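You operate a simulated robot arm through the tools that you are given. There is no shell and no other tool.

You run a simulated two-armed robot. Do the job below in one go: nothing can be reset, and whatever is moved stays where it is left.

JOB
Zero the winder's counter, free its brake, wind 40 cm more, brake again.
Fine: leave the drag and the green lever as they are.

It is judged by the outcome, as a careful person would: the job done as asked, and still so three seconds after it is handed in. It fails if anything else is knocked over, pushed out of place, dropped, spilled or broken.

ROBOT AND FRAMES
Two 7-joint arms with fingered hands on one trunk that stands fixed in place. Base frame: the origin is at the foot of the trunk, x ahead of it, y to its left, z up. Lengths are in cm, angles in degrees, forces in N, time in s.
The left shoulder is at [3, 11.9, 106.9], the right one opposite. With the tool pointing down near the work surface each hand reaches from about 36 to 78 cm from the base axis, measured 20 degrees to its own side. Payload 3.8 kg a hand.
The TCP of each hand is the grasp point between the finger pads, 2.5 cm short of the fingertips. In the tool frame z runs along the fingers and y along their closing line. Largest opening 8.8 cm; the body of the gripper starts 2.9 cm behind the TCP. The gripper is a hand of 4 fingers: y runs from the thumb to the fingers, the wrist lies at [-1.3, -10.6, -17.4] in the tool frame, and closing takes about 1.5 s.
Orientation is that of the tool frame in the base frame, as [roll, pitch, yaw] about the fixed x, y, z axes, in that order (R = Rz(yaw) Ry(pitch) Rx(roll)). With the fingers straight down and the wrist toward the robot, the tool's x, y and z point along [0, 1, 0], [1, 0, 0] and [0, 0, -1] of the base frame.

CONTROLS
- The arms move only by the tool apply_moves. It takes "left_deltas", "right_deltas" or both (then of equal length, played together; a hand with none holds still); each is a list of rows, each an object (a shift or turn left out is 0, a gripper value left out holds the last) with "linear": the shift along the tool's x, y, z in units of 100 mm (1.0 is 100 mm), a list of three; "dr": the turn, a rotation vector about the tool's x, y, z in units of 45 degrees (1.0 is 45 degrees), a list of three. In form: [{"linear": [x, y, z], "dr": [wx, wy, wz]}, ...]. A call has 1 to 20 rows; each row is the pose to reach, as a shift and turn from the pose commanded when the call began, along the tool's axes at that moment. "left_hand" and "right_hand" are, for a hand that has rows, the opening, from 0 (shut) to 1 (fully open), set as the call begins (left out, the last holds). A call with a number of a shift or a turn outside -1 to 1 is refused whole. A row lasts 0.2 s, in which the tool goes at most 5 cm and 8.6 degrees; a call with a longer step from one row to the next is refused whole, and so is a gripper value outside its range. Where a pose cannot be reached the arm comes as near as it can. A force on the tool above 40 N (or 10 N above the force at the start of the call, whichever is more), or a blocked arm, ends the call early, and 0.2 s more pass. The fingers move at their own pace (about 15.3 cm/s each) and stop on an object; they squeeze with about 23 N. The grip force told is the motor's: it shows also when the fingers shut on nothing. Time passes only in rows, and 0.2 s behind the last, so rows that repeat a pose let the fingers close. It gives the time, the measured TCP pose, the force on the tool (base axes), the opening and the grip force at its end, in the units of the frame above (readings bear some noise), with the torque about the TCP (base axes, N m) and any sound that the robot's microphone picked up.
- Cameras (640 x 400 px; columns grow to the right, rows downward): "scene" is now at [5.72, 2.23, 161.9]; the picture's right is [0.29, -0.96, 0.00], its down [-0.70, -0.21, -0.68] and it looks along [0.66, 0.20, -0.73] (base axes); focal length 330 px, centre (320, 200). "left" rides on the left gripper at [-6.4, -8.3, -9.8] in its tool frame; the picture's right is [-0.62, -0.37, 0.69], its down [0.71, -0.63, 0.30] and it looks along [0.32, 0.68, 0.65] (tool axes); focal length 265 px, centre (320, 200). "right" rides on the right gripper at [6.4, -8.3, -9.8] in its tool frame; the picture's right is [-0.62, 0.37, -0.69], its down [-0.71, -0.63, 0.30] and it looks along [-0.32, 0.68, 0.65] (tool axes); focal length 265 px, centre (320, 200). There is no depth. A picture from a camera that has moved, and an enlarged one, comes with that camera's place and axes in the base frame and with its lens.
- get_image(camera): a new picture of that camera. The clock stands still meanwhile.
- raise_lower(by): slides the trunk up (or, below 0, down) by that many cm; the arms and the scene camera ride with it, the base frame stays. It gives what a move gives, with no picture.
- curl_fingers(index, middle, ring, thumb_bend, thumb_turn, hand): sets how far each is bent, from 0 (flat) to 1 (curled in); at 0.3 the hand is open as for a grip, at 0.7 the pads meet at the TCP. One left out holds its place. A second passes; each finger stops where it meets its share of the squeeze, and holds until it gets a number again. A gripper value or a shape takes the hand back. It gives what a move gives, with no picture; readings hold the bend of each and the force on the fingers (four entries, about 0 where the hand has none), thumb and palm. thumb_turn goes from beside the hand (0) to across from the fingers (1), as for a grip.
- set_grasp(shape, hand): the hand has 4 fingers and takes this shape, open, in about a second: jaw (thumb against the fingers, like two jaws); tri (thumb and two fingers); tip (a fingertip pinch); poke (one finger out to press); point (the index stretched); flat (the hand flat); cup (the hand cupped); fist (a fist). The gripper value then closes the fingers along that shape, each until it touches; the sizes above hold for jaw. It gives what a move gives, with no picture.
- turn_head(pan, tilt): turns the head with the scene camera to pan (to the left, within 120 degrees either way) and tilt (down, from -29 to 69), counted from straight ahead of the robot. It gives what a move gives.
- inspect(camera, box): a new picture of the part [left, top, right, bottom] of that camera's present view, enlarged. The clock stands still meanwhile.
- close_job(): hands the job in; it is judged then, once.

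Nothing tells you positions but the pictures and the camera data. Unless the task says otherwise, let go and move clear before handing in.

The tools are called as a command line: name --argument value ..., lists and objects as JSON in quotes. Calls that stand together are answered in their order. apply_moves: Moves the arms, as the interface text tells. Its arguments: {"type":"object","properties":{"left_deltas":{"type":"array","items":{"type":"object","properties":{"linear":{"type":"array","items":{"type":"number"}},"dr":{"type":"array","items":{"type":"number"}}}}},"left_hand":{"type":"number"},"right_deltas":{"type":"array","items":{"type":"object","properties":{"linear":{"type":"array","items":{"type":"number"}},"dr":{"type":"array","items":{"type":"number"}}}}},"right_hand":{"type":"number"}},"required":[]} The other tools are called the same way: raise_lower (by) slides the trunk up or down; set_grasp (shape, hand) gives the hand a shape; curl_fingers (index, middle, ring, thumb_bend, thumb_turn, hand) moves the fingers one by one; turn_head (pan, tilt) turns the head that bears the scene camera; get_image (camera) takes a picture; inspect (camera, box) takes an enlarged picture of a part of a camera's view; close_job () hands the job in.

At the start:

```text
clock: 0.0
left_ee_pos: [48.08, 30.61, 112.47]
left_orientation: [-179.9, 0.1, 90.0]
left_wrist_force: [0.5, -0.6, -0.9]
left_torque: [-0.01, 0.01, -0.03]
left_grip_width: 8.76
left_grip_force: 0.0
left_shape: jaw
left_bend: [0.3, 0.3, 0.3, 0.3, 0.98]
left_finger forces: [0.1, 0.1, 0.1, 0.0, 0.0, 0.1]
right_ee_pos: [55.87, -18.08, 113.54]
right_orientation: [179.9, 0.0, 90.0]
right_wrist_force: [0.3, 0.6, -0.2]
right_torque: [0.01, -0.04, -0.01]
right_grip_width: 8.72
right_grip_force: 0.1
right_shape: jaw
right_bend: [0.3, 0.3, 0.3, 0.3, 0.98]
right_finger forces: [0.0, 0.1, 0.0, 0.1, 0.0, 0.0]
trunk travel left (down, up): [-22.5, 36.5]
head pan, tilt: [16.6, 46.8]
```

scene: 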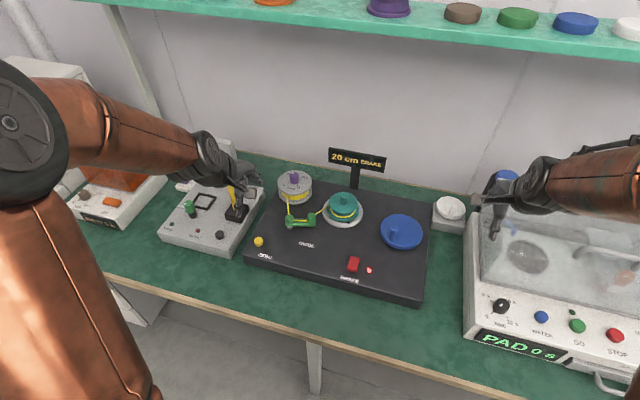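
right: 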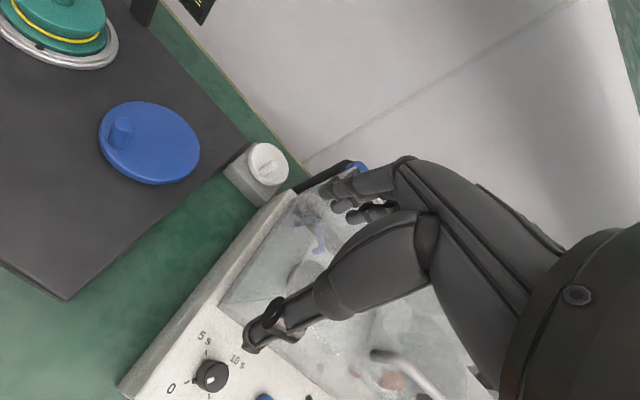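
left: 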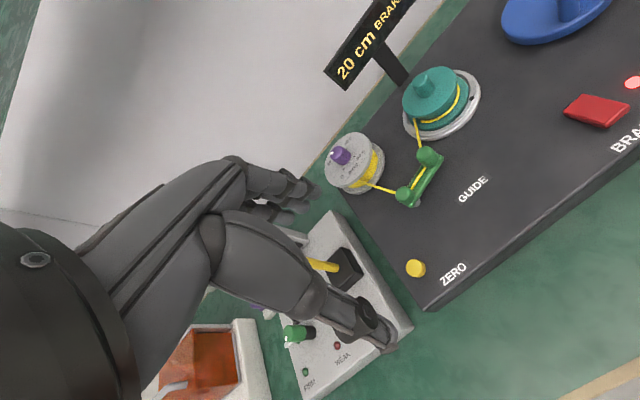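

I see a black winder in the middle of the bench: a yellow ZERO button at its left, a green guide lever, a teal spool, a blue crank disc with a knob, a red BRAKE rocker with a lit lamp, and a display reading "20 cm BRAKE". I'll look closer before moving.

inspect --camera "scene" --box '[230, 140, 450, 310]'

inspect --camera "scene" --box '[320, 230, 440, 310]'

inspect --camera "left" --box '[320, 0, 640, 300]'

```text
2.35 times, centred on (340, 225) of scene
camera zoom: at [5.72, 2.23, 161.9], right [0.29, -0.96, 0.0], down [-0.7, -0.21, -0.68], along [0.66, 0.2, -0.73], focal length 777 px, centre (273, 141)
```

zoom: 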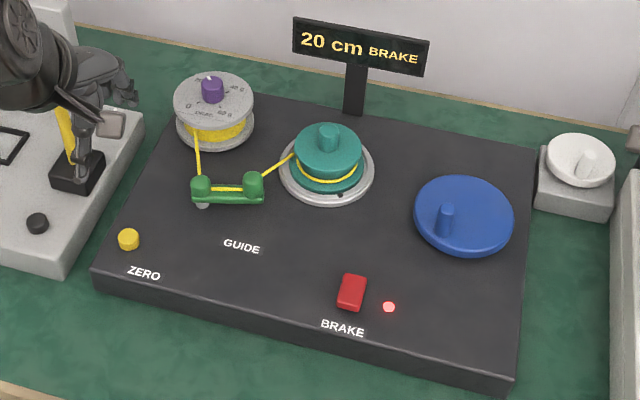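

```text
5.00 times, centred on (380, 270) of scene
camera zoom: at [5.72, 2.23, 161.9], right [0.29, -0.96, 0.0], down [-0.7, -0.21, -0.68], along [0.66, 0.2, -0.73], focal length 1651 px, centre (20, -150)
```

zoom: 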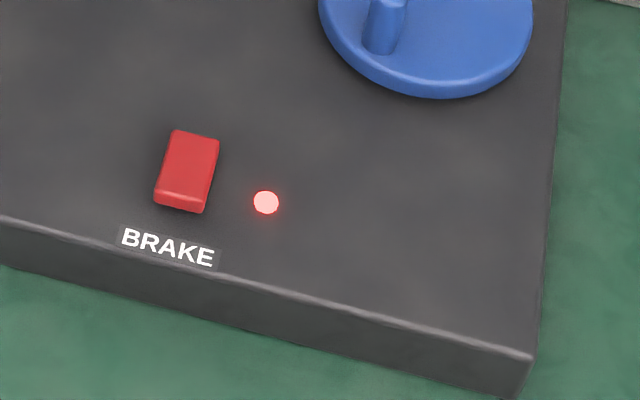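

```text
1.33 times, centred on (480, 150) of left
camera zoom: at [39.68, 24.26, 122.36], right [-0.37, -0.62, -0.69], down [-0.63, 0.71, -0.3], along [0.68, 0.32, -0.65], focal length 354 px, centre (107, 267)
```

zoom: 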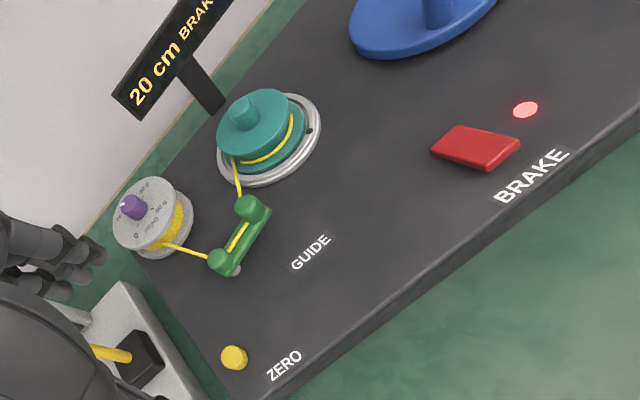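

I place the ZERO button near [55, 35.4, 84], the BRAKE rocker near [54.7, 7.4, 85] and the blue crank disc near [67.9, -3.4, 87]. I'll take closer views of the crank knob, the display and the hands' surroundings.

inspect --camera "right" --box '[0, 0, 320, 300]'

inspect --camera "scene" --box '[315, 140, 395, 190]'

inspect --camera "scene" --box '[360, 180, 480, 260]'

inspect --camera "scene" --box '[240, 165, 380, 255]'

```text
1.33 times, centred on (160, 150) of right
camera zoom: at [47.43, -11.79, 123.46], right [0.37, -0.62, 0.69], down [-0.63, -0.71, -0.3], along [0.68, -0.32, -0.65], focal length 354 px, centre (533, 267)
```

zoom: 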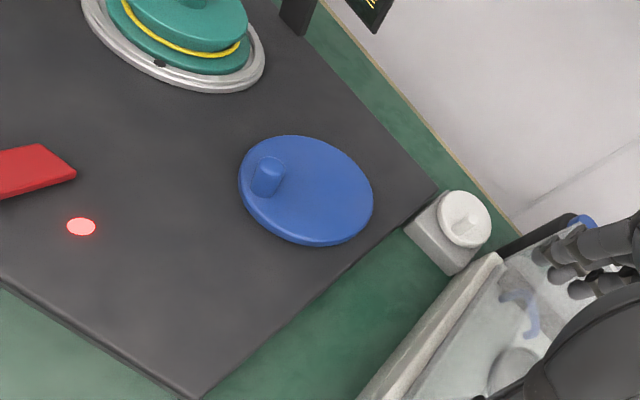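

```text
8.00 times, centred on (355, 165) of scene
camera zoom: at [5.72, 2.23, 161.9], right [0.29, -0.96, 0.0], down [-0.7, -0.21, -0.68], along [0.66, 0.2, -0.73], focal length 2641 px, centre (40, 480)
```

zoom: 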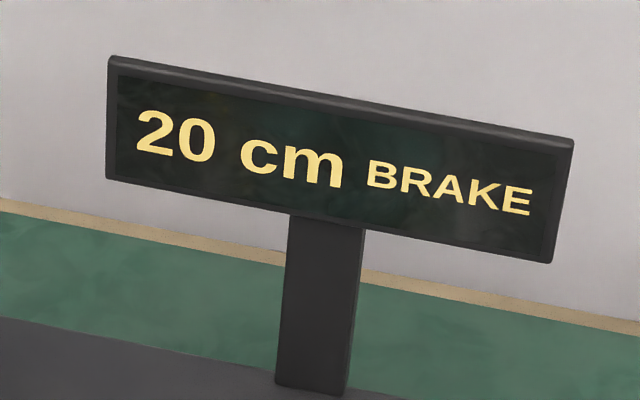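

```text
5.00 times, centred on (420, 220) of scene
camera zoom: at [5.72, 2.23, 161.9], right [0.29, -0.96, 0.0], down [-0.7, -0.21, -0.68], along [0.66, 0.2, -0.73], focal length 1651 px, centre (-180, 100)
```

zoom: 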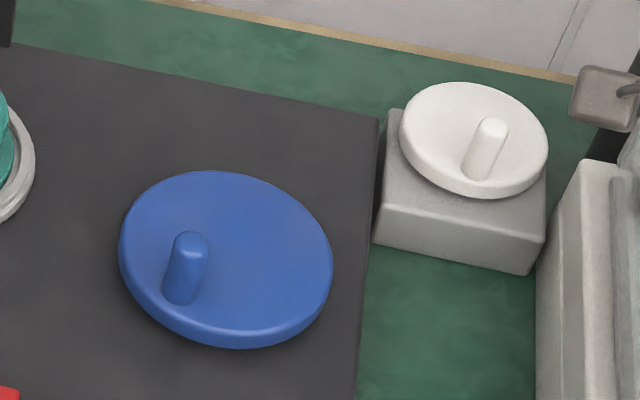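

```text
4.44 times, centred on (310, 210) of scene
camera zoom: at [5.72, 2.23, 161.9], right [0.29, -0.96, 0.0], down [-0.7, -0.21, -0.68], along [0.66, 0.2, -0.73], focal length 1467 px, centre (364, 156)
```

zoom: 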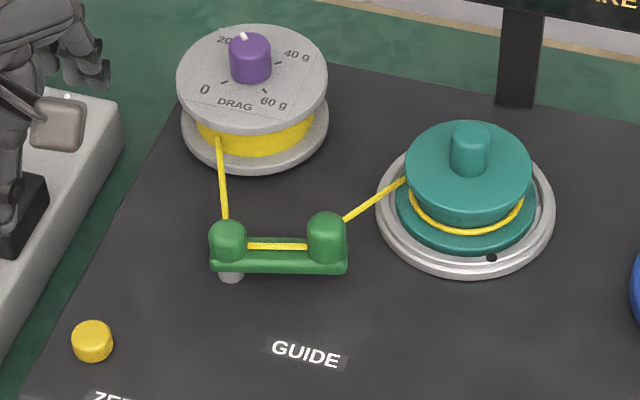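

The crank is the blue disc, with an upright peg on its left/near side. I'll shape the left hand to poke with one finger while it is still high above everything, then see where the fingertip lies.

set_grasp --hand "left" --shape "poke"

get_image --camera "left"

get_image --camera "scene"

```text
clock: 0.9
left_ee_pos: [48.0, 30.76, 112.61]
left_orientation: [-179.8, 0.0, 90.0]
left_wrist_force: [0.0, -0.3, 0.4]
left_torque: [0.04, 0.0, 0.0]
left_grip_width: 0.01
left_grip_force: 0.0
left_shape: poke
left_bend: [0.7, 0.7, 0.99, 1.0, 1.0]
left_finger forces: [0.1, 0.1, 0.0, 0.0, 0.0, 0.0]
right_ee_pos: [55.88, -18.11, 113.44]
right_orientation: [180.0, 0.0, 90.0]
right_wrist_force: [0.3, 0.3, 0.2]
right_torque: [0.01, -0.02, -0.01]
right_grip_width: 8.75
right_grip_force: 0.1
right_shape: jaw
right_bend: [0.3, 0.3, 0.3, 0.3, 0.98]
right_finger forces: [0.0, 0.0, 0.0, 0.0, 0.0, 0.0]
trunk travel left (down, up): [-22.5, 36.5]
head pan, tilt: [16.6, 46.8]
```

```text
taken
camera left: at [39.68, 24.26, 122.36], right [-0.37, -0.62, -0.69], down [-0.63, 0.71, -0.3], along [0.68, 0.32, -0.65], focal length 265 px, centre (320, 200)
```

left: 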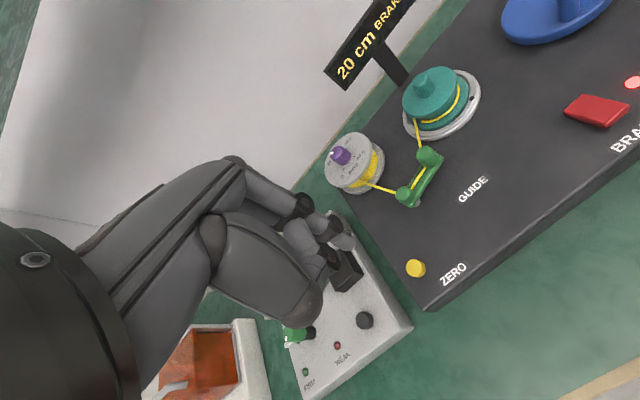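

```text
taken
camera scene: at [5.72, 2.23, 161.9], right [0.29, -0.96, 0.0], down [-0.7, -0.21, -0.68], along [0.66, 0.2, -0.73], focal length 330 px, centre (320, 200)
```

scene: 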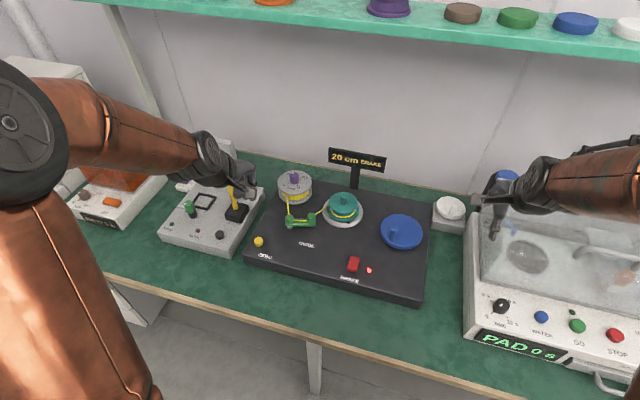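

inspect --camera "left" --box '[200, 150, 400, 350]'

inspect --camera "scene" --box '[180, 120, 300, 240]'

get_image --camera "right"

```text
2.00 times, centred on (300, 250) of left
camera zoom: at [39.68, 24.26, 122.36], right [-0.37, -0.62, -0.69], down [-0.63, 0.71, -0.3], along [0.68, 0.32, -0.65], focal length 531 px, centre (360, 100)
```

zoom: 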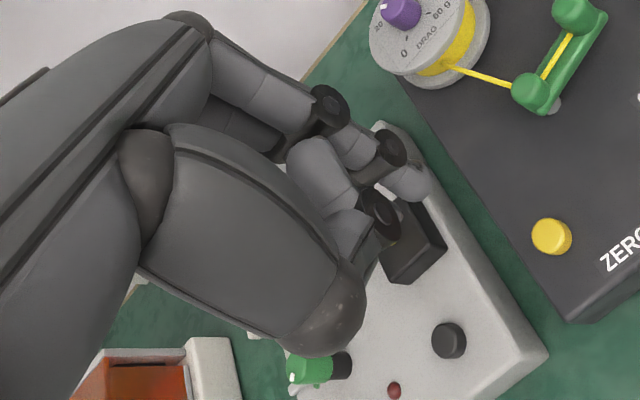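

```text
3.33 times, centred on (240, 180) of scene
camera zoom: at [5.72, 2.23, 161.9], right [0.29, -0.96, 0.0], down [-0.7, -0.21, -0.68], along [0.66, 0.2, -0.73], focal length 1101 px, centre (587, 267)
```

zoom: 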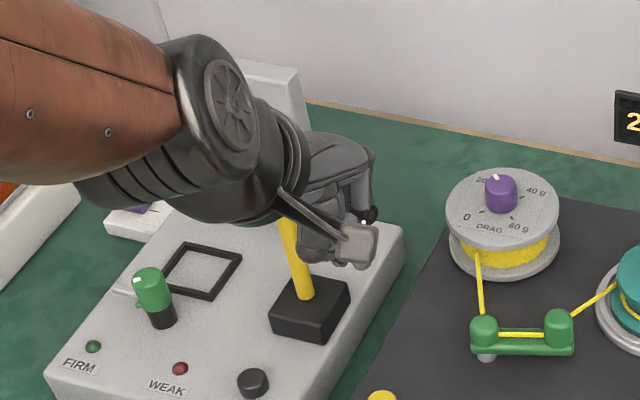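

```text
taken
camera right: at [47.43, -11.79, 123.46], right [0.37, -0.62, 0.69], down [-0.63, -0.71, -0.3], along [0.68, -0.32, -0.65], focal length 265 px, centre (320, 200)
```

right: 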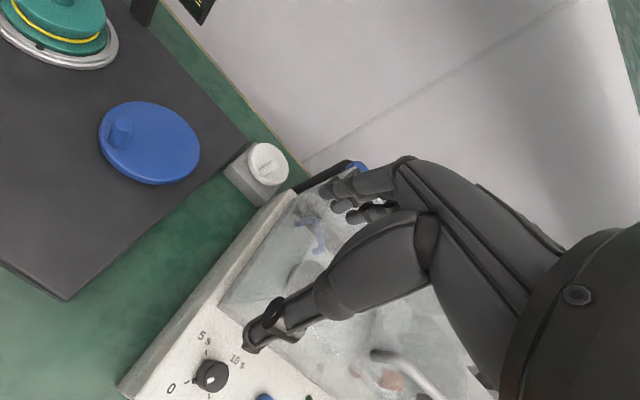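

The left hand is in the poke shape, still high above the bench. I'll bring it above the ZERO button at about z 103 and check where its fingertip points.

apply_moves --left_deltas '[{"linear": [0.1, 0.14, 0.1]}, {"linear": [0.2, 0.28, 0.3]}, {"linear": [0.3, 0.42, 0.5]}, {"linear": [0.4, 0.56, 0.7]}, {"linear": [0.48, 0.69, 0.9]}, {"linear": [0.48, 0.69, 0.9]}]'

get_image --camera "left"

inspect --camera "scene" --box '[190, 140, 350, 290]'

```text
clock: 2.3
left_ee_pos: [55.2, 35.78, 103.67]
left_orientation: [180.0, 0.1, 90.1]
left_wrist_force: [-0.1, 0.4, 0.0]
left_torque: [-0.01, -0.03, 0.01]
left_grip_width: 0.01
left_grip_force: 0.1
left_shape: poke
left_bend: [0.7, 0.7, 0.99, 1.0, 1.0]
left_finger forces: [0.1, 0.1, 0.0, 0.0, 0.0, 0.0]
right_ee_pos: [55.85, -18.28, 113.5]
right_orientation: [179.9, -0.1, 90.1]
right_wrist_force: [0.3, -0.3, -0.5]
right_torque: [0.02, -0.01, 0.0]
right_grip_width: 8.74
right_grip_force: 0.0
right_shape: jaw
right_bend: [0.3, 0.3, 0.3, 0.3, 0.98]
right_finger forces: [0.1, 0.1, 0.0, 0.0, 0.0, 0.1]
trunk travel left (down, up): [-22.5, 36.5]
head pan, tilt: [16.6, 46.8]
```

```text
taken
camera left: at [46.84, 29.21, 113.33], right [-0.37, -0.62, -0.69], down [-0.63, 0.71, -0.3], along [0.68, 0.32, -0.65], focal length 265 px, centre (320, 200)
```

left: 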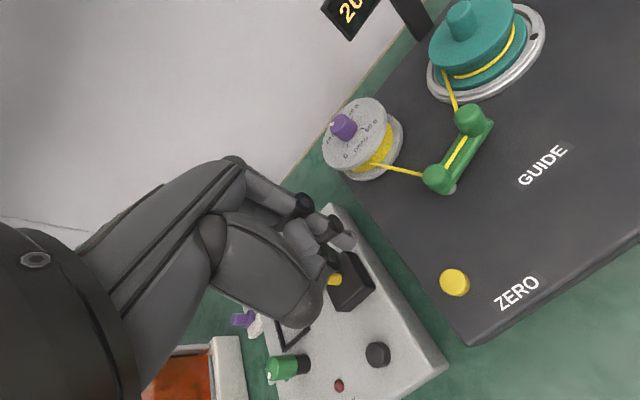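

```text
2.67 times, centred on (270, 215) of scene
camera zoom: at [5.67, 2.19, 161.9], right [0.29, -0.96, 0.0], down [-0.7, -0.21, -0.68], along [0.66, 0.2, -0.73], focal length 880 px, centre (453, 160)
```

zoom: 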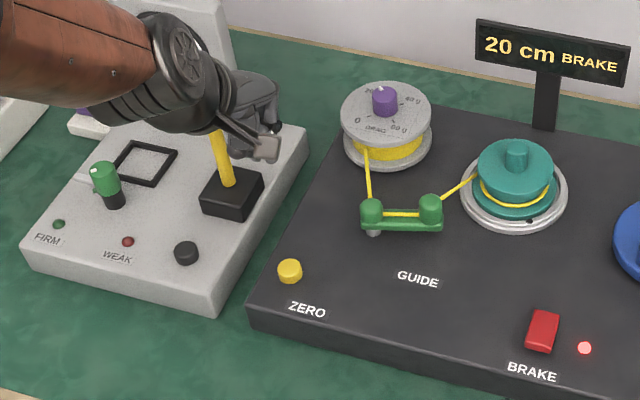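

inspect --camera "left" --box '[270, 170, 390, 290]'

inspect --camera "scene" --box '[220, 150, 300, 200]'

```text
3.33 times, centred on (330, 230) of left
camera zoom: at [46.84, 29.21, 113.33], right [-0.37, -0.62, -0.69], down [-0.63, 0.71, -0.3], along [0.68, 0.32, -0.65], focal length 885 px, centre (287, 100)
```

zoom: 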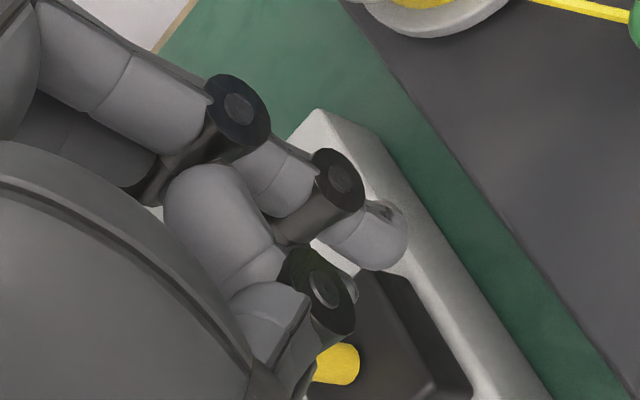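

```text
8.00 times, centred on (260, 175) of scene
camera zoom: at [5.67, 2.19, 161.9], right [0.29, -0.96, 0.0], down [-0.7, -0.21, -0.68], along [0.66, 0.2, -0.73], focal length 2641 px, centre (800, 400)
```

zoom: 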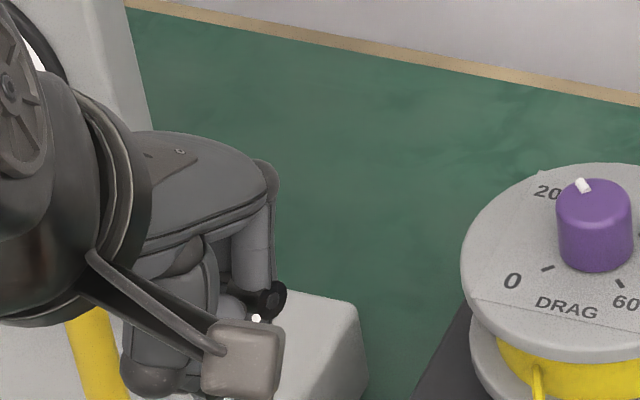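

curl_fingers --hand "left" --index 0.7 --middle 1.0 --ring 1.0 --thumb_bend 1.0

inspect --camera "left" --box '[270, 170, 390, 290]'

inspect --camera "scene" --box '[220, 150, 300, 200]'

```text
clock: 3.3
left_ee_pos: [55.19, 35.65, 103.54]
left_orientation: [-180.0, 0.1, 90.0]
left_wrist_force: [0.0, 0.4, -0.1]
left_torque: [0.01, 0.02, -0.02]
left_grip_width: 1.63
left_grip_force: 0.0
left_shape: fingers
left_bend: [0.36, 1.0, 1.0, 1.0, 1.0]
left_finger forces: [0.0, 0.1, 0.0, 0.0, 0.1, 0.1]
right_ee_pos: [55.9, -17.98, 113.53]
right_orientation: [179.9, 0.1, 90.0]
right_wrist_force: [0.2, 0.0, -0.1]
right_torque: [0.0, 0.01, -0.01]
right_grip_width: 8.76
right_grip_force: 0.1
right_shape: jaw
right_bend: [0.3, 0.3, 0.3, 0.3, 0.98]
right_finger forces: [0.0, 0.1, 0.1, 0.0, 0.0, 0.0]
trunk travel left (down, up): [-22.5, 36.5]
head pan, tilt: [16.6, 46.8]
```

```text
3.33 times, centred on (330, 230) of left
camera zoom: at [46.86, 29.23, 113.33], right [-0.37, -0.62, -0.69], down [-0.63, 0.71, -0.3], along [0.68, 0.32, -0.65], focal length 885 px, centre (287, 100)
```

zoom: 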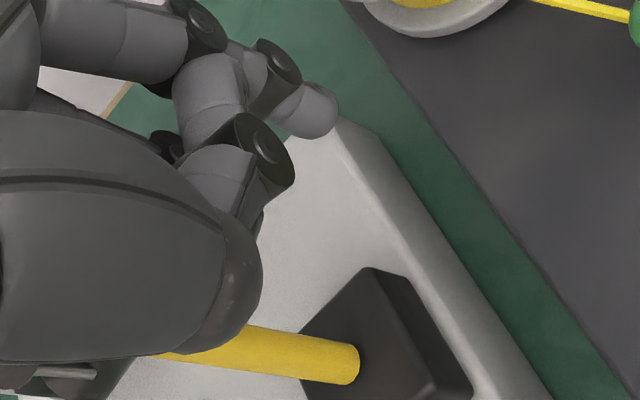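

```text
8.00 times, centred on (260, 175) of scene
camera zoom: at [5.72, 2.23, 161.9], right [0.29, -0.96, 0.0], down [-0.7, -0.21, -0.68], along [0.66, 0.2, -0.73], focal length 2641 px, centre (800, 400)
```

zoom: 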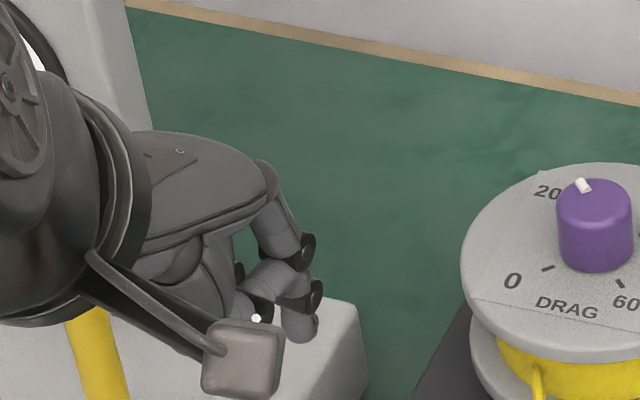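

set_grasp --hand "left" --shape "poke"

inspect --camera "left" --box '[270, 170, 390, 290]'

inspect --camera "scene" --box '[220, 150, 300, 200]'

```text
clock: 4.2
left_ee_pos: [55.21, 35.7, 103.46]
left_orientation: [-179.9, 0.0, 90.0]
left_wrist_force: [-0.7, -0.6, -0.5]
left_torque: [-0.03, 0.0, 0.01]
left_grip_width: 0.02
left_grip_force: 0.0
left_shape: poke
left_bend: [0.7, 0.7, 0.99, 1.0, 1.0]
left_finger forces: [0.0, 0.0, 0.0, 0.0, 0.0, 0.1]
right_ee_pos: [55.89, -18.16, 113.54]
right_orientation: [-180.0, 0.0, 90.0]
right_wrist_force: [0.0, -0.5, 1.0]
right_torque: [0.02, -0.01, -0.04]
right_grip_width: 8.76
right_grip_force: 0.0
right_shape: jaw
right_bend: [0.3, 0.3, 0.3, 0.3, 0.98]
right_finger forces: [0.1, 0.0, 0.0, 0.0, 0.0, 0.0]
trunk travel left (down, up): [-22.5, 36.5]
head pan, tilt: [16.6, 46.8]
```

```text
3.33 times, centred on (330, 230) of left
camera zoom: at [46.86, 29.23, 113.33], right [-0.37, -0.62, -0.69], down [-0.63, 0.71, -0.3], along [0.68, 0.32, -0.65], focal length 885 px, centre (287, 100)
```

zoom: 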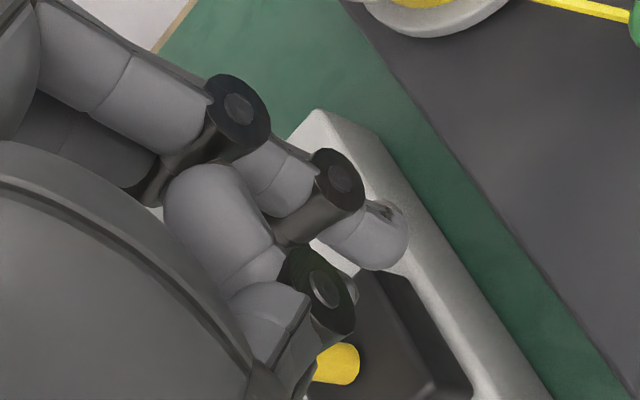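

```text
8.00 times, centred on (260, 175) of scene
camera zoom: at [5.72, 2.23, 161.9], right [0.29, -0.96, 0.0], down [-0.7, -0.21, -0.68], along [0.66, 0.2, -0.73], focal length 2641 px, centre (800, 400)
```

zoom: 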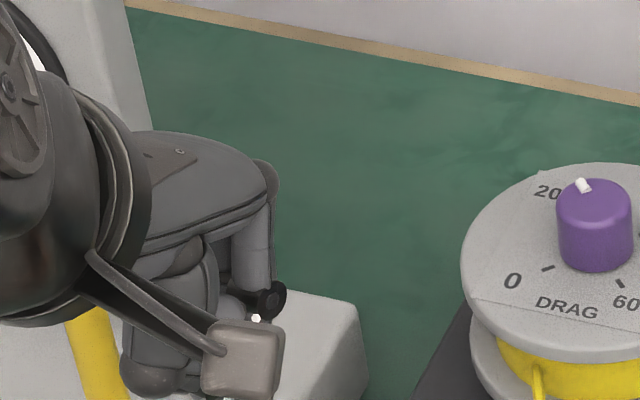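

The poke finger's tip lies close to the line through the TCP, but the hand's own camera mount hides it from the head. I'll turn the left hand about 45° (wrist toward the left) so the head camera can see the fingertip from the side.

apply_moves --left_deltas '[{"dr": [0, 0, 0.17]}, {"dr": [0, 0, 0.34]}, {"dr": [0, 0, 0.51]}, {"dr": [0, 0, 0.68]}, {"dr": [0, 0, 0.85]}, {"dr": [0, 0, 1.0]}, {"dr": [0, 0, 1.0]}]'

get_image --camera "left"

inspect --camera "scene" --box '[200, 140, 320, 260]'

```text
clock: 5.8
left_ee_pos: [54.93, 35.46, 103.57]
left_orientation: [180.0, 0.1, 44.9]
left_wrist_force: [0.3, 0.7, -1.1]
left_torque: [0.01, 0.0, -0.01]
left_grip_width: 0.0
left_grip_force: 0.1
left_shape: poke
left_bend: [0.7, 0.7, 0.99, 1.0, 1.0]
left_finger forces: [0.0, 0.0, 0.0, 0.0, 0.1, 0.0]
right_ee_pos: [55.97, -18.13, 113.54]
right_orientation: [180.0, 0.0, 90.1]
right_wrist_force: [-0.2, -0.6, 0.7]
right_torque: [0.02, -0.02, 0.05]
right_grip_width: 8.78
right_grip_force: 0.2
right_shape: jaw
right_bend: [0.3, 0.3, 0.3, 0.3, 0.98]
right_finger forces: [0.1, 0.1, 0.0, 0.0, 0.0, 0.0]
trunk travel left (down, up): [-22.5, 36.5]
head pan, tilt: [16.6, 46.8]
```

```text
taken
camera left: at [44.44, 36.84, 113.39], right [-0.7, -0.18, -0.69], down [0.06, 0.95, -0.3], along [0.71, -0.26, -0.65], focal length 265 px, centre (320, 200)
```

left: 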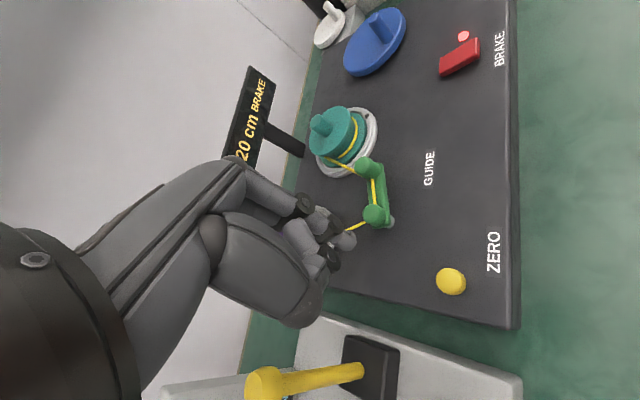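

```text
3.33 times, centred on (260, 200) of scene
camera zoom: at [5.7, 2.22, 161.9], right [0.29, -0.96, 0.0], down [-0.7, -0.21, -0.68], along [0.66, 0.2, -0.73], focal length 1101 px, centre (520, 200)
```

zoom: 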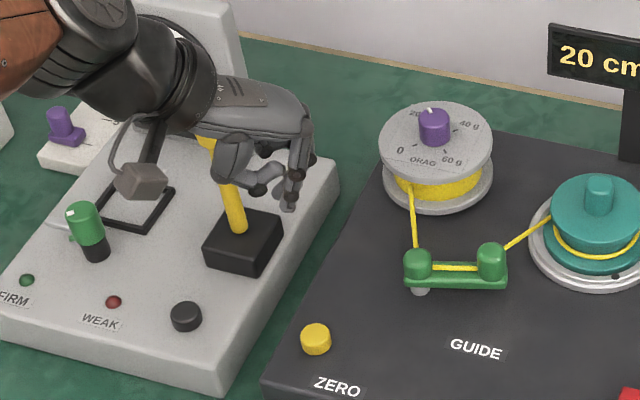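

The fingertip is at about [-0.8, 0.1, 2.4] in the tool frame, so with yaw 45 the TCP must be at about [55.6, 36.0] to press ZERO. I'll move there and come down in stages, keeping clear of the tall yellow lever at [58, 43.4].

apply_moves --left_deltas '[{"linear": [0.04, 0.0, 0.2]}, {"linear": [0.085, 0.014, 0.4]}, {"linear": [0.085, 0.014, 0.6]}, {"linear": [0.085, 0.014, 0.8]}, {"linear": [0.085, 0.014, 1.0]}, {"linear": [0.085, 0.014, 1.0]}]'

get_image --camera "left"

inspect --camera "scene" --box '[200, 160, 320, 280]'

get_image --camera "scene"

```text
clock: 7.2
left_ee_pos: [55.7, 36.28, 93.54]
left_orientation: [-180.0, 0.0, 44.9]
left_wrist_force: [0.3, 0.9, 0.2]
left_torque: [-0.01, -0.02, 0.0]
left_grip_width: 0.0
left_grip_force: 0.0
left_shape: poke
left_bend: [0.7, 0.7, 0.99, 1.0, 1.0]
left_finger forces: [0.0, 0.1, 0.0, 0.0, 0.0, 0.0]
right_ee_pos: [55.81, -18.23, 113.46]
right_orientation: [180.0, 0.0, 90.0]
right_wrist_force: [0.8, 0.2, 0.6]
right_torque: [-0.02, 0.0, 0.04]
right_grip_width: 8.78
right_grip_force: 0.0
right_shape: jaw
right_bend: [0.3, 0.3, 0.3, 0.3, 0.98]
right_finger forces: [0.1, 0.1, 0.0, 0.0, 0.1, 0.0]
trunk travel left (down, up): [-22.5, 36.5]
head pan, tilt: [16.6, 46.8]
```

```text
taken
camera left: at [45.13, 37.45, 103.27], right [-0.7, -0.18, -0.69], down [0.06, 0.95, -0.3], along [0.71, -0.25, -0.65], focal length 265 px, centre (320, 200)
```

left: 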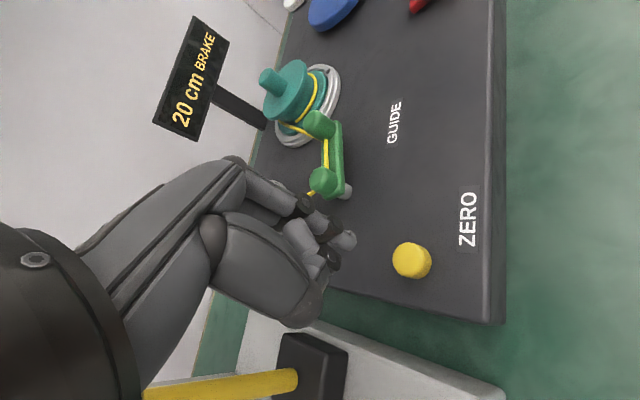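

```text
3.33 times, centred on (260, 220) of scene
camera zoom: at [5.71, 2.22, 161.9], right [0.29, -0.96, 0.0], down [-0.7, -0.21, -0.68], along [0.66, 0.2, -0.73], focal length 1101 px, centre (520, 133)
```

zoom: 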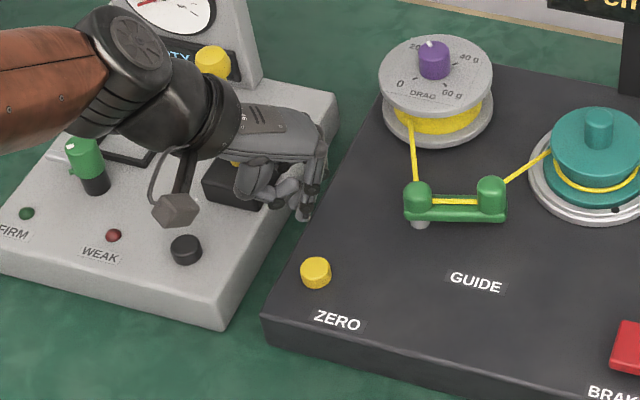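

```text
taken
camera scene: at [5.71, 2.22, 161.9], right [0.29, -0.96, 0.0], down [-0.7, -0.21, -0.68], along [0.66, 0.2, -0.73], focal length 330 px, centre (320, 200)
```

scene: 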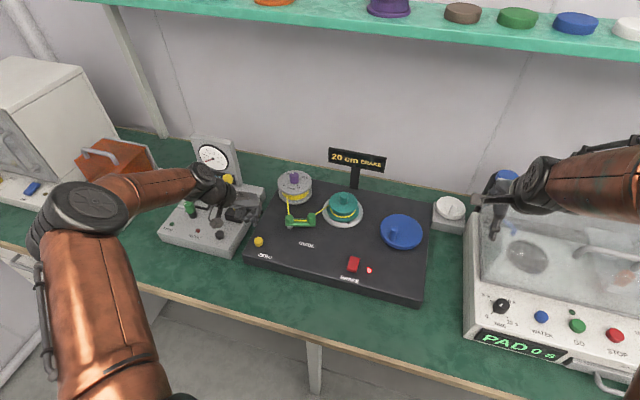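

The view beneath the fingertip matches the button in both cameras. I'll descend to just above the button.

apply_moves --left_deltas '[{"linear": [0, 0, 0.1]}, {"linear": [0, 0, 0.2]}, {"linear": [0, 0, 0.3]}, {"linear": [0, 0, 0.4]}, {"linear": [0, 0, 0.5]}, {"linear": [0, 0, 0.55]}, {"linear": [0, 0, 0.55]}]'

get_image --camera "left"

inspect --camera "scene" --box '[220, 190, 300, 270]'

```text
clock: 8.8
left_ee_pos: [55.58, 36.04, 88.05]
left_orientation: [180.0, 0.0, 45.0]
left_wrist_force: [0.4, 0.5, 0.2]
left_torque: [-0.01, 0.0, -0.01]
left_grip_width: 0.01
left_grip_force: 0.1
left_shape: poke
left_bend: [0.7, 0.7, 0.99, 1.0, 1.0]
left_finger forces: [0.1, 0.0, 0.0, 0.0, 0.0, 0.0]
right_ee_pos: [55.82, -18.08, 113.51]
right_orientation: [180.0, 0.0, 90.0]
right_wrist_force: [0.0, 0.6, 0.2]
right_torque: [0.02, 0.0, -0.01]
right_grip_width: 8.76
right_grip_force: 0.0
right_shape: jaw
right_bend: [0.3, 0.3, 0.3, 0.3, 0.98]
right_finger forces: [0.0, 0.0, 0.0, 0.0, 0.0, 0.0]
trunk travel left (down, up): [-22.5, 36.5]
head pan, tilt: [16.6, 46.8]
```

```text
taken
camera left: at [45.14, 37.35, 97.85], right [-0.7, -0.18, -0.69], down [0.06, 0.95, -0.3], along [0.71, -0.25, -0.65], focal length 265 px, centre (320, 200)
```

left: 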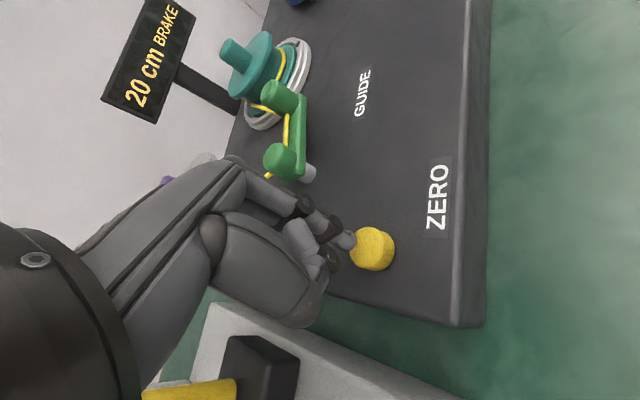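

```text
5.00 times, centred on (260, 230) of scene
camera zoom: at [5.72, 2.23, 161.9], right [0.29, -0.96, 0.0], down [-0.7, -0.21, -0.68], along [0.66, 0.2, -0.73], focal length 1651 px, centre (620, 50)
```

zoom: 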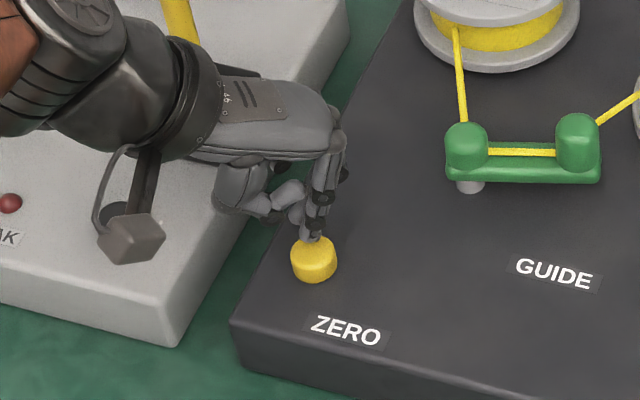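

Tip is about 1 cm over the button and aligned with it. I'll press slowly and watch the force and the display.

apply_moves --left_deltas '[{"linear": [0, 0, 0.03]}, {"linear": [0, 0, 0.06]}, {"linear": [0, 0, 0.09]}, {"linear": [0, 0, 0.11]}, {"linear": [0, 0, 0.13]}, {"linear": [0, 0, 0.145]}]'

inspect --camera "scene" --box '[220, 140, 400, 280]'

```text
clock: 10.2
left_ee_pos: [55.56, 36.06, 86.7]
left_orientation: [-180.0, 0.0, 45.0]
left_wrist_force: [0.2, 0.1, 2.5]
left_torque: [0.02, 0.02, 0.0]
left_grip_width: 0.02
left_grip_force: 0.0
left_shape: poke
left_bend: [0.7, 0.7, 0.99, 1.0, 1.0]
left_finger forces: [0.1, 2.7, 0.0, 0.0, 0.0, 0.0]
right_ee_pos: [55.96, -18.14, 113.47]
right_orientation: [-180.0, 0.0, 90.0]
right_wrist_force: [-0.8, -0.2, -0.7]
right_torque: [0.04, 0.01, 0.0]
right_grip_width: 8.75
right_grip_force: 0.0
right_shape: jaw
right_bend: [0.3, 0.3, 0.3, 0.3, 0.98]
right_finger forces: [0.0, 0.0, 0.0, 0.0, 0.0, 0.1]
trunk travel left (down, up): [-22.5, 36.5]
head pan, tilt: [16.6, 46.8]
heard: click
```

```text
2.86 times, centred on (310, 210) of scene
camera zoom: at [5.69, 2.22, 161.9], right [0.29, -0.96, 0.0], down [-0.7, -0.21, -0.68], along [0.66, 0.2, -0.73], focal length 943 px, centre (349, 171)
```

zoom: 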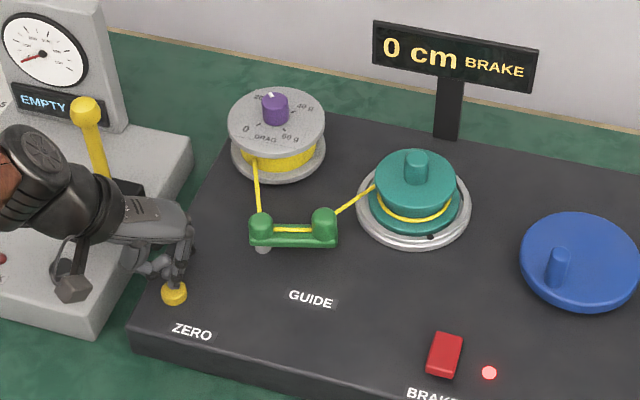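

ZERO clicked and the display shows 0 cm, still braked. I'll lift off and carry the left hand across to above the BRAKE rocker.

apply_moves --left_deltas '[{"linear": [0, 0, -0.2]}, {"linear": [0, 0, -0.5]}, {"linear": [0, 0, -0.8]}, {"linear": [0, 0, -1.0]}, {"linear": [-0.15, 0.15, -1.0]}, {"linear": [-0.4, 0.4, -1.0]}, {"linear": [-0.65, 0.65, -1.0]}, {"linear": [-0.85, 0.85, -1.0]}, {"linear": [-0.99, 0.99, -1.0]}, {"linear": [-0.99, 0.99, -1.0]}]'

get_image --camera "left"

get_image --camera "scene"

```text
clock: 12.4
left_ee_pos: [55.78, 22.02, 96.58]
left_orientation: [180.0, 0.1, 45.0]
left_wrist_force: [-0.3, -0.7, 0.9]
left_torque: [-0.01, 0.02, -0.01]
left_grip_width: 0.0
left_grip_force: 0.1
left_shape: poke
left_bend: [0.7, 0.7, 0.99, 1.0, 1.0]
left_finger forces: [0.0, 0.0, 0.0, 0.1, 0.1, 0.0]
right_ee_pos: [55.99, -18.17, 113.5]
right_orientation: [180.0, -0.1, 90.0]
right_wrist_force: [-0.4, 1.4, -0.1]
right_torque: [0.03, 0.02, 0.01]
right_grip_width: 8.75
right_grip_force: 0.0
right_shape: jaw
right_bend: [0.3, 0.3, 0.3, 0.3, 0.98]
right_finger forces: [0.0, 0.0, 0.0, 0.1, 0.1, 0.0]
trunk travel left (down, up): [-22.5, 36.5]
head pan, tilt: [16.6, 46.8]
```

```text
taken
camera left: at [45.34, 23.37, 106.33], right [-0.7, -0.18, -0.69], down [0.06, 0.95, -0.3], along [0.71, -0.25, -0.65], focal length 265 px, centre (320, 200)
```

left: 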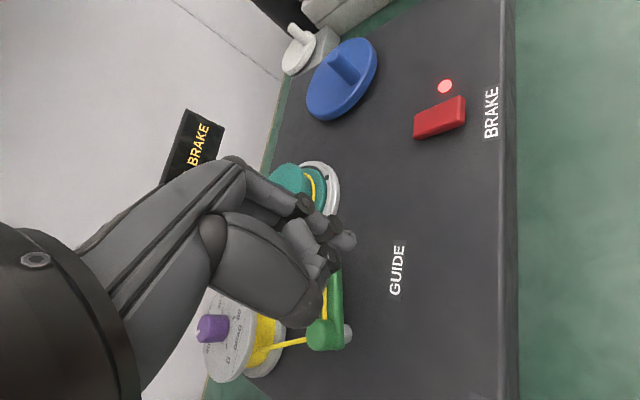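

```text
taken
camera scene: at [5.73, 2.26, 161.89], right [0.29, -0.96, 0.0], down [-0.7, -0.21, -0.68], along [0.66, 0.2, -0.73], focal length 330 px, centre (320, 200)
```

scene: 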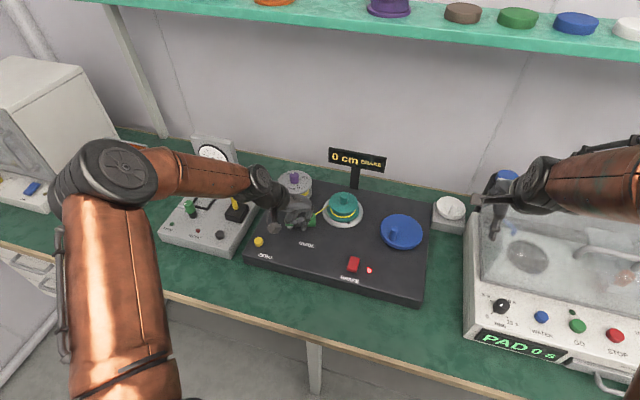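

apply_moves --left_deltas '[{"linear": [-0.15, 0.14, 0]}, {"linear": [-0.35, 0.33, 0]}, {"linear": [-0.55, 0.51, 0]}, {"linear": [-0.75, 0.69, 0]}, {"linear": [-0.884, 0.813, 0]}, {"linear": [-0.884, 0.813, 0]}]'

get_image --camera "left"

inspect --camera "left" --box '[360, 140, 520, 280]'

inspect --camera "scene" --box '[300, 210, 420, 300]'

```text
clock: 13.8
left_ee_pos: [55.08, 10.09, 96.63]
left_orientation: [180.0, 0.1, 45.0]
left_wrist_force: [0.1, -0.3, -0.4]
left_torque: [0.02, 0.02, -0.01]
left_grip_width: 0.01
left_grip_force: 0.0
left_shape: poke
left_bend: [0.7, 0.7, 0.99, 1.0, 1.0]
left_finger forces: [0.0, 0.0, 0.2, 0.1, 0.0, 0.0]
right_ee_pos: [55.95, -18.03, 113.5]
right_orientation: [-179.9, 0.0, 90.0]
right_wrist_force: [-0.1, -0.7, 1.1]
right_torque: [0.02, 0.01, -0.02]
right_grip_width: 8.77
right_grip_force: 0.1
right_shape: jaw
right_bend: [0.3, 0.3, 0.3, 0.3, 0.98]
right_finger forces: [0.0, 0.0, 0.0, 0.0, 0.0, 0.0]
trunk travel left (down, up): [-22.5, 36.5]
head pan, tilt: [16.6, 46.8]
```

```text
taken
camera left: at [44.74, 11.38, 106.47], right [-0.7, -0.18, -0.69], down [0.06, 0.95, -0.3], along [0.71, -0.25, -0.65], focal length 265 px, centre (320, 200)
```

left: 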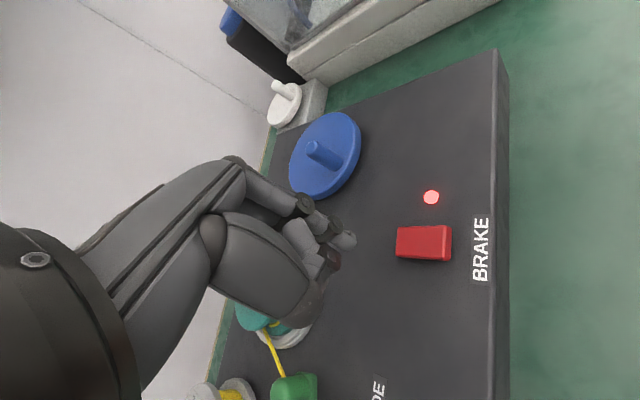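

```text
2.86 times, centred on (440, 210) of left
camera zoom: at [44.74, 11.38, 106.47], right [-0.7, -0.18, -0.69], down [0.06, 0.95, -0.3], along [0.71, -0.25, -0.65], focal length 758 px, centre (-23, 171)
```

zoom: 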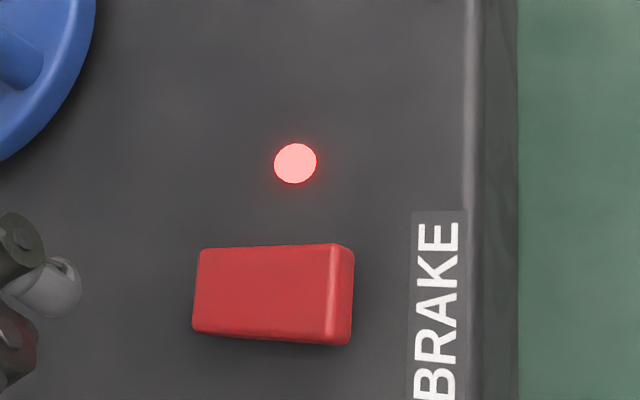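

```text
4.44 times, centred on (360, 255) of scene
camera zoom: at [5.72, 2.26, 161.9], right [0.29, -0.96, 0.0], down [-0.7, -0.21, -0.68], along [0.66, 0.2, -0.73], focal length 1467 px, centre (142, -44)
```

zoom: 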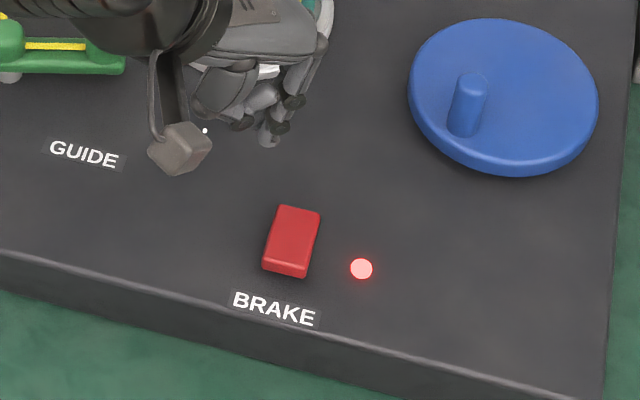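

The rocker's near end (toward the label) stands higher (~84.6) than its far end (~84.1), so brake-on is far end down; to free it I press the near end at about [54, 7.4]. I'll come down to just above it and check.

apply_moves --left_deltas '[{"linear": [-0.1, 0.05, 0.15]}, {"linear": [-0.186, 0.097, 0.3]}, {"linear": [-0.186, 0.097, 0.45]}, {"linear": [-0.186, 0.097, 0.6]}, {"linear": [-0.186, 0.097, 0.75]}, {"linear": [-0.186, 0.097, 0.82]}, {"linear": [-0.186, 0.097, 0.82]}]'

inspect --camera "left" --box '[280, 170, 460, 300]'

inspect --camera "scene" --box '[310, 220, 410, 295]'

```text
clock: 15.4
left_ee_pos: [54.54, 7.95, 88.4]
left_orientation: [179.9, 0.0, 45.1]
left_wrist_force: [0.0, -0.2, 0.1]
left_torque: [-0.01, -0.03, 0.04]
left_grip_width: 0.0
left_grip_force: 0.0
left_shape: poke
left_bend: [0.7, 0.7, 0.99, 1.0, 1.0]
left_finger forces: [0.1, 0.0, 0.0, 0.0, 0.0, 0.0]
right_ee_pos: [55.94, -18.11, 113.57]
right_orientation: [180.0, 0.0, 89.9]
right_wrist_force: [0.3, 0.3, 0.5]
right_torque: [0.0, -0.03, 0.0]
right_grip_width: 8.76
right_grip_force: 0.0
right_shape: jaw
right_bend: [0.3, 0.3, 0.3, 0.3, 0.98]
right_finger forces: [0.2, 0.0, 0.0, 0.0, 0.0, 0.1]
trunk travel left (down, up): [-22.5, 36.5]
head pan, tilt: [16.6, 46.8]
```

```text
3.08 times, centred on (370, 235) of left
camera zoom: at [44.05, 9.26, 98.24], right [-0.7, -0.18, -0.69], down [0.06, 0.95, -0.3], along [0.71, -0.25, -0.65], focal length 817 px, centre (166, 92)
```

zoom: 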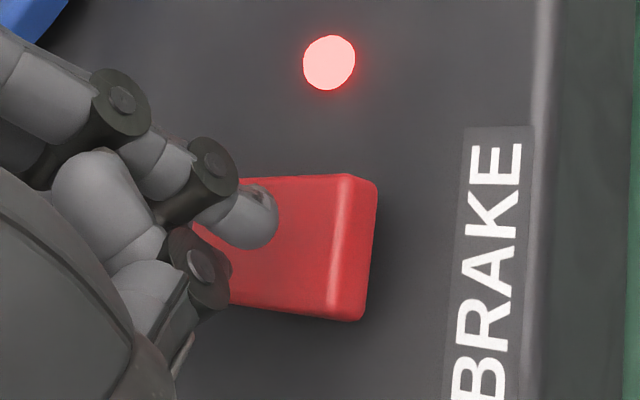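

```text
5.33 times, centred on (360, 258) of scene
camera zoom: at [5.73, 2.22, 161.9], right [0.29, -0.96, 0.0], down [-0.7, -0.21, -0.68], along [0.66, 0.2, -0.73], focal length 1761 px, centre (107, -107)
```

zoom: 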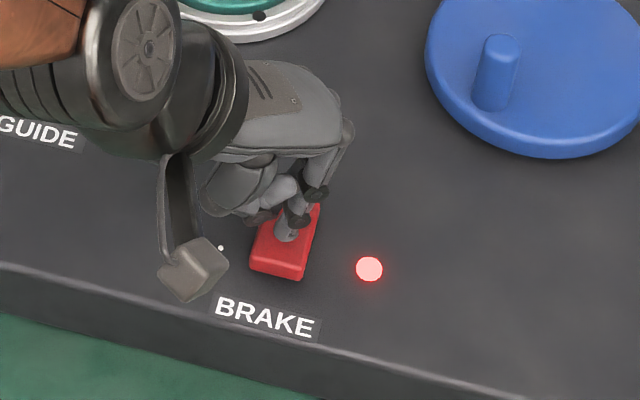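

The fingertip hangs above the near third of the rocker. I'll nudge slightly nearer to its raised end and press down slowly.

apply_moves --left_deltas '[{"linear": [-0.02, -0.02, 0.03]}, {"linear": [-0.02, -0.02, 0.07]}, {"linear": [-0.02, -0.02, 0.11]}, {"linear": [-0.02, -0.02, 0.14]}, {"linear": [-0.02, -0.02, 0.16]}, {"linear": [-0.02, -0.02, 0.18]}, {"linear": [-0.02, -0.02, 0.19]}]'

inspect --camera "left" --box '[280, 170, 460, 300]'

inspect --camera "scene" --box '[310, 140, 430, 295]'

```text
clock: 17.0
left_ee_pos: [54.27, 7.9, 86.99]
left_orientation: [179.5, -0.5, 44.9]
left_wrist_force: [-3.3, -0.8, 37.5]
left_torque: [0.19, -0.06, 0.02]
left_grip_width: 0.02
left_grip_force: 0.0
left_shape: poke
left_bend: [0.7, 0.7, 0.99, 1.0, 1.0]
left_finger forces: [10.9, 24.9, 0.0, 0.1, 0.0, 0.1]
right_ee_pos: [55.57, -18.18, 113.62]
right_orientation: [179.8, 0.0, 90.0]
right_wrist_force: [0.3, 0.4, 0.0]
right_torque: [0.0, -0.02, -0.01]
right_grip_width: 8.77
right_grip_force: 0.0
right_shape: jaw
right_bend: [0.3, 0.3, 0.3, 0.3, 0.98]
right_finger forces: [0.1, 0.1, 0.0, 0.0, 0.0, 0.0]
trunk travel left (down, up): [-22.5, 36.5]
head pan, tilt: [16.6, 46.8]
```

```text
3.08 times, centred on (370, 235) of left
camera zoom: at [43.66, 9.21, 96.68], right [-0.69, -0.18, -0.7], down [0.06, 0.95, -0.31], along [0.72, -0.25, -0.65], focal length 817 px, centre (166, 92)
```

zoom: 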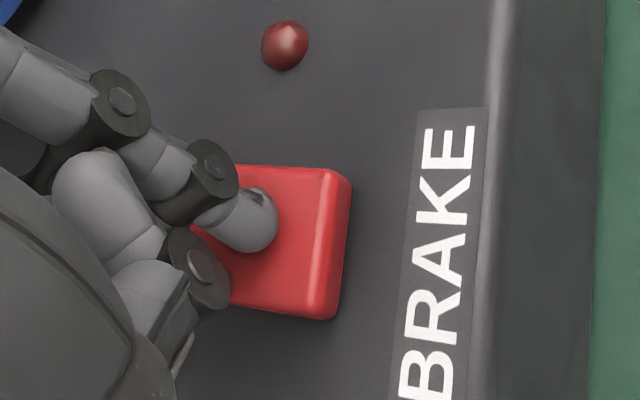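

```text
2.58 times, centred on (370, 218) of scene
camera zoom: at [5.25, 2.14, 161.95], right [0.29, -0.96, 0.0], down [-0.7, -0.21, -0.69], along [0.66, 0.2, -0.73], focal length 852 px, centre (191, 155)
```

zoom: 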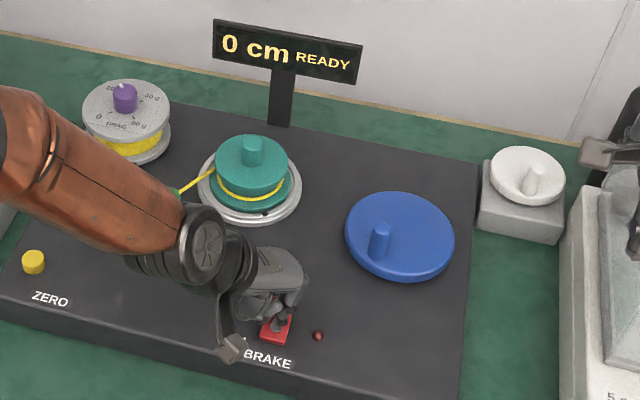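

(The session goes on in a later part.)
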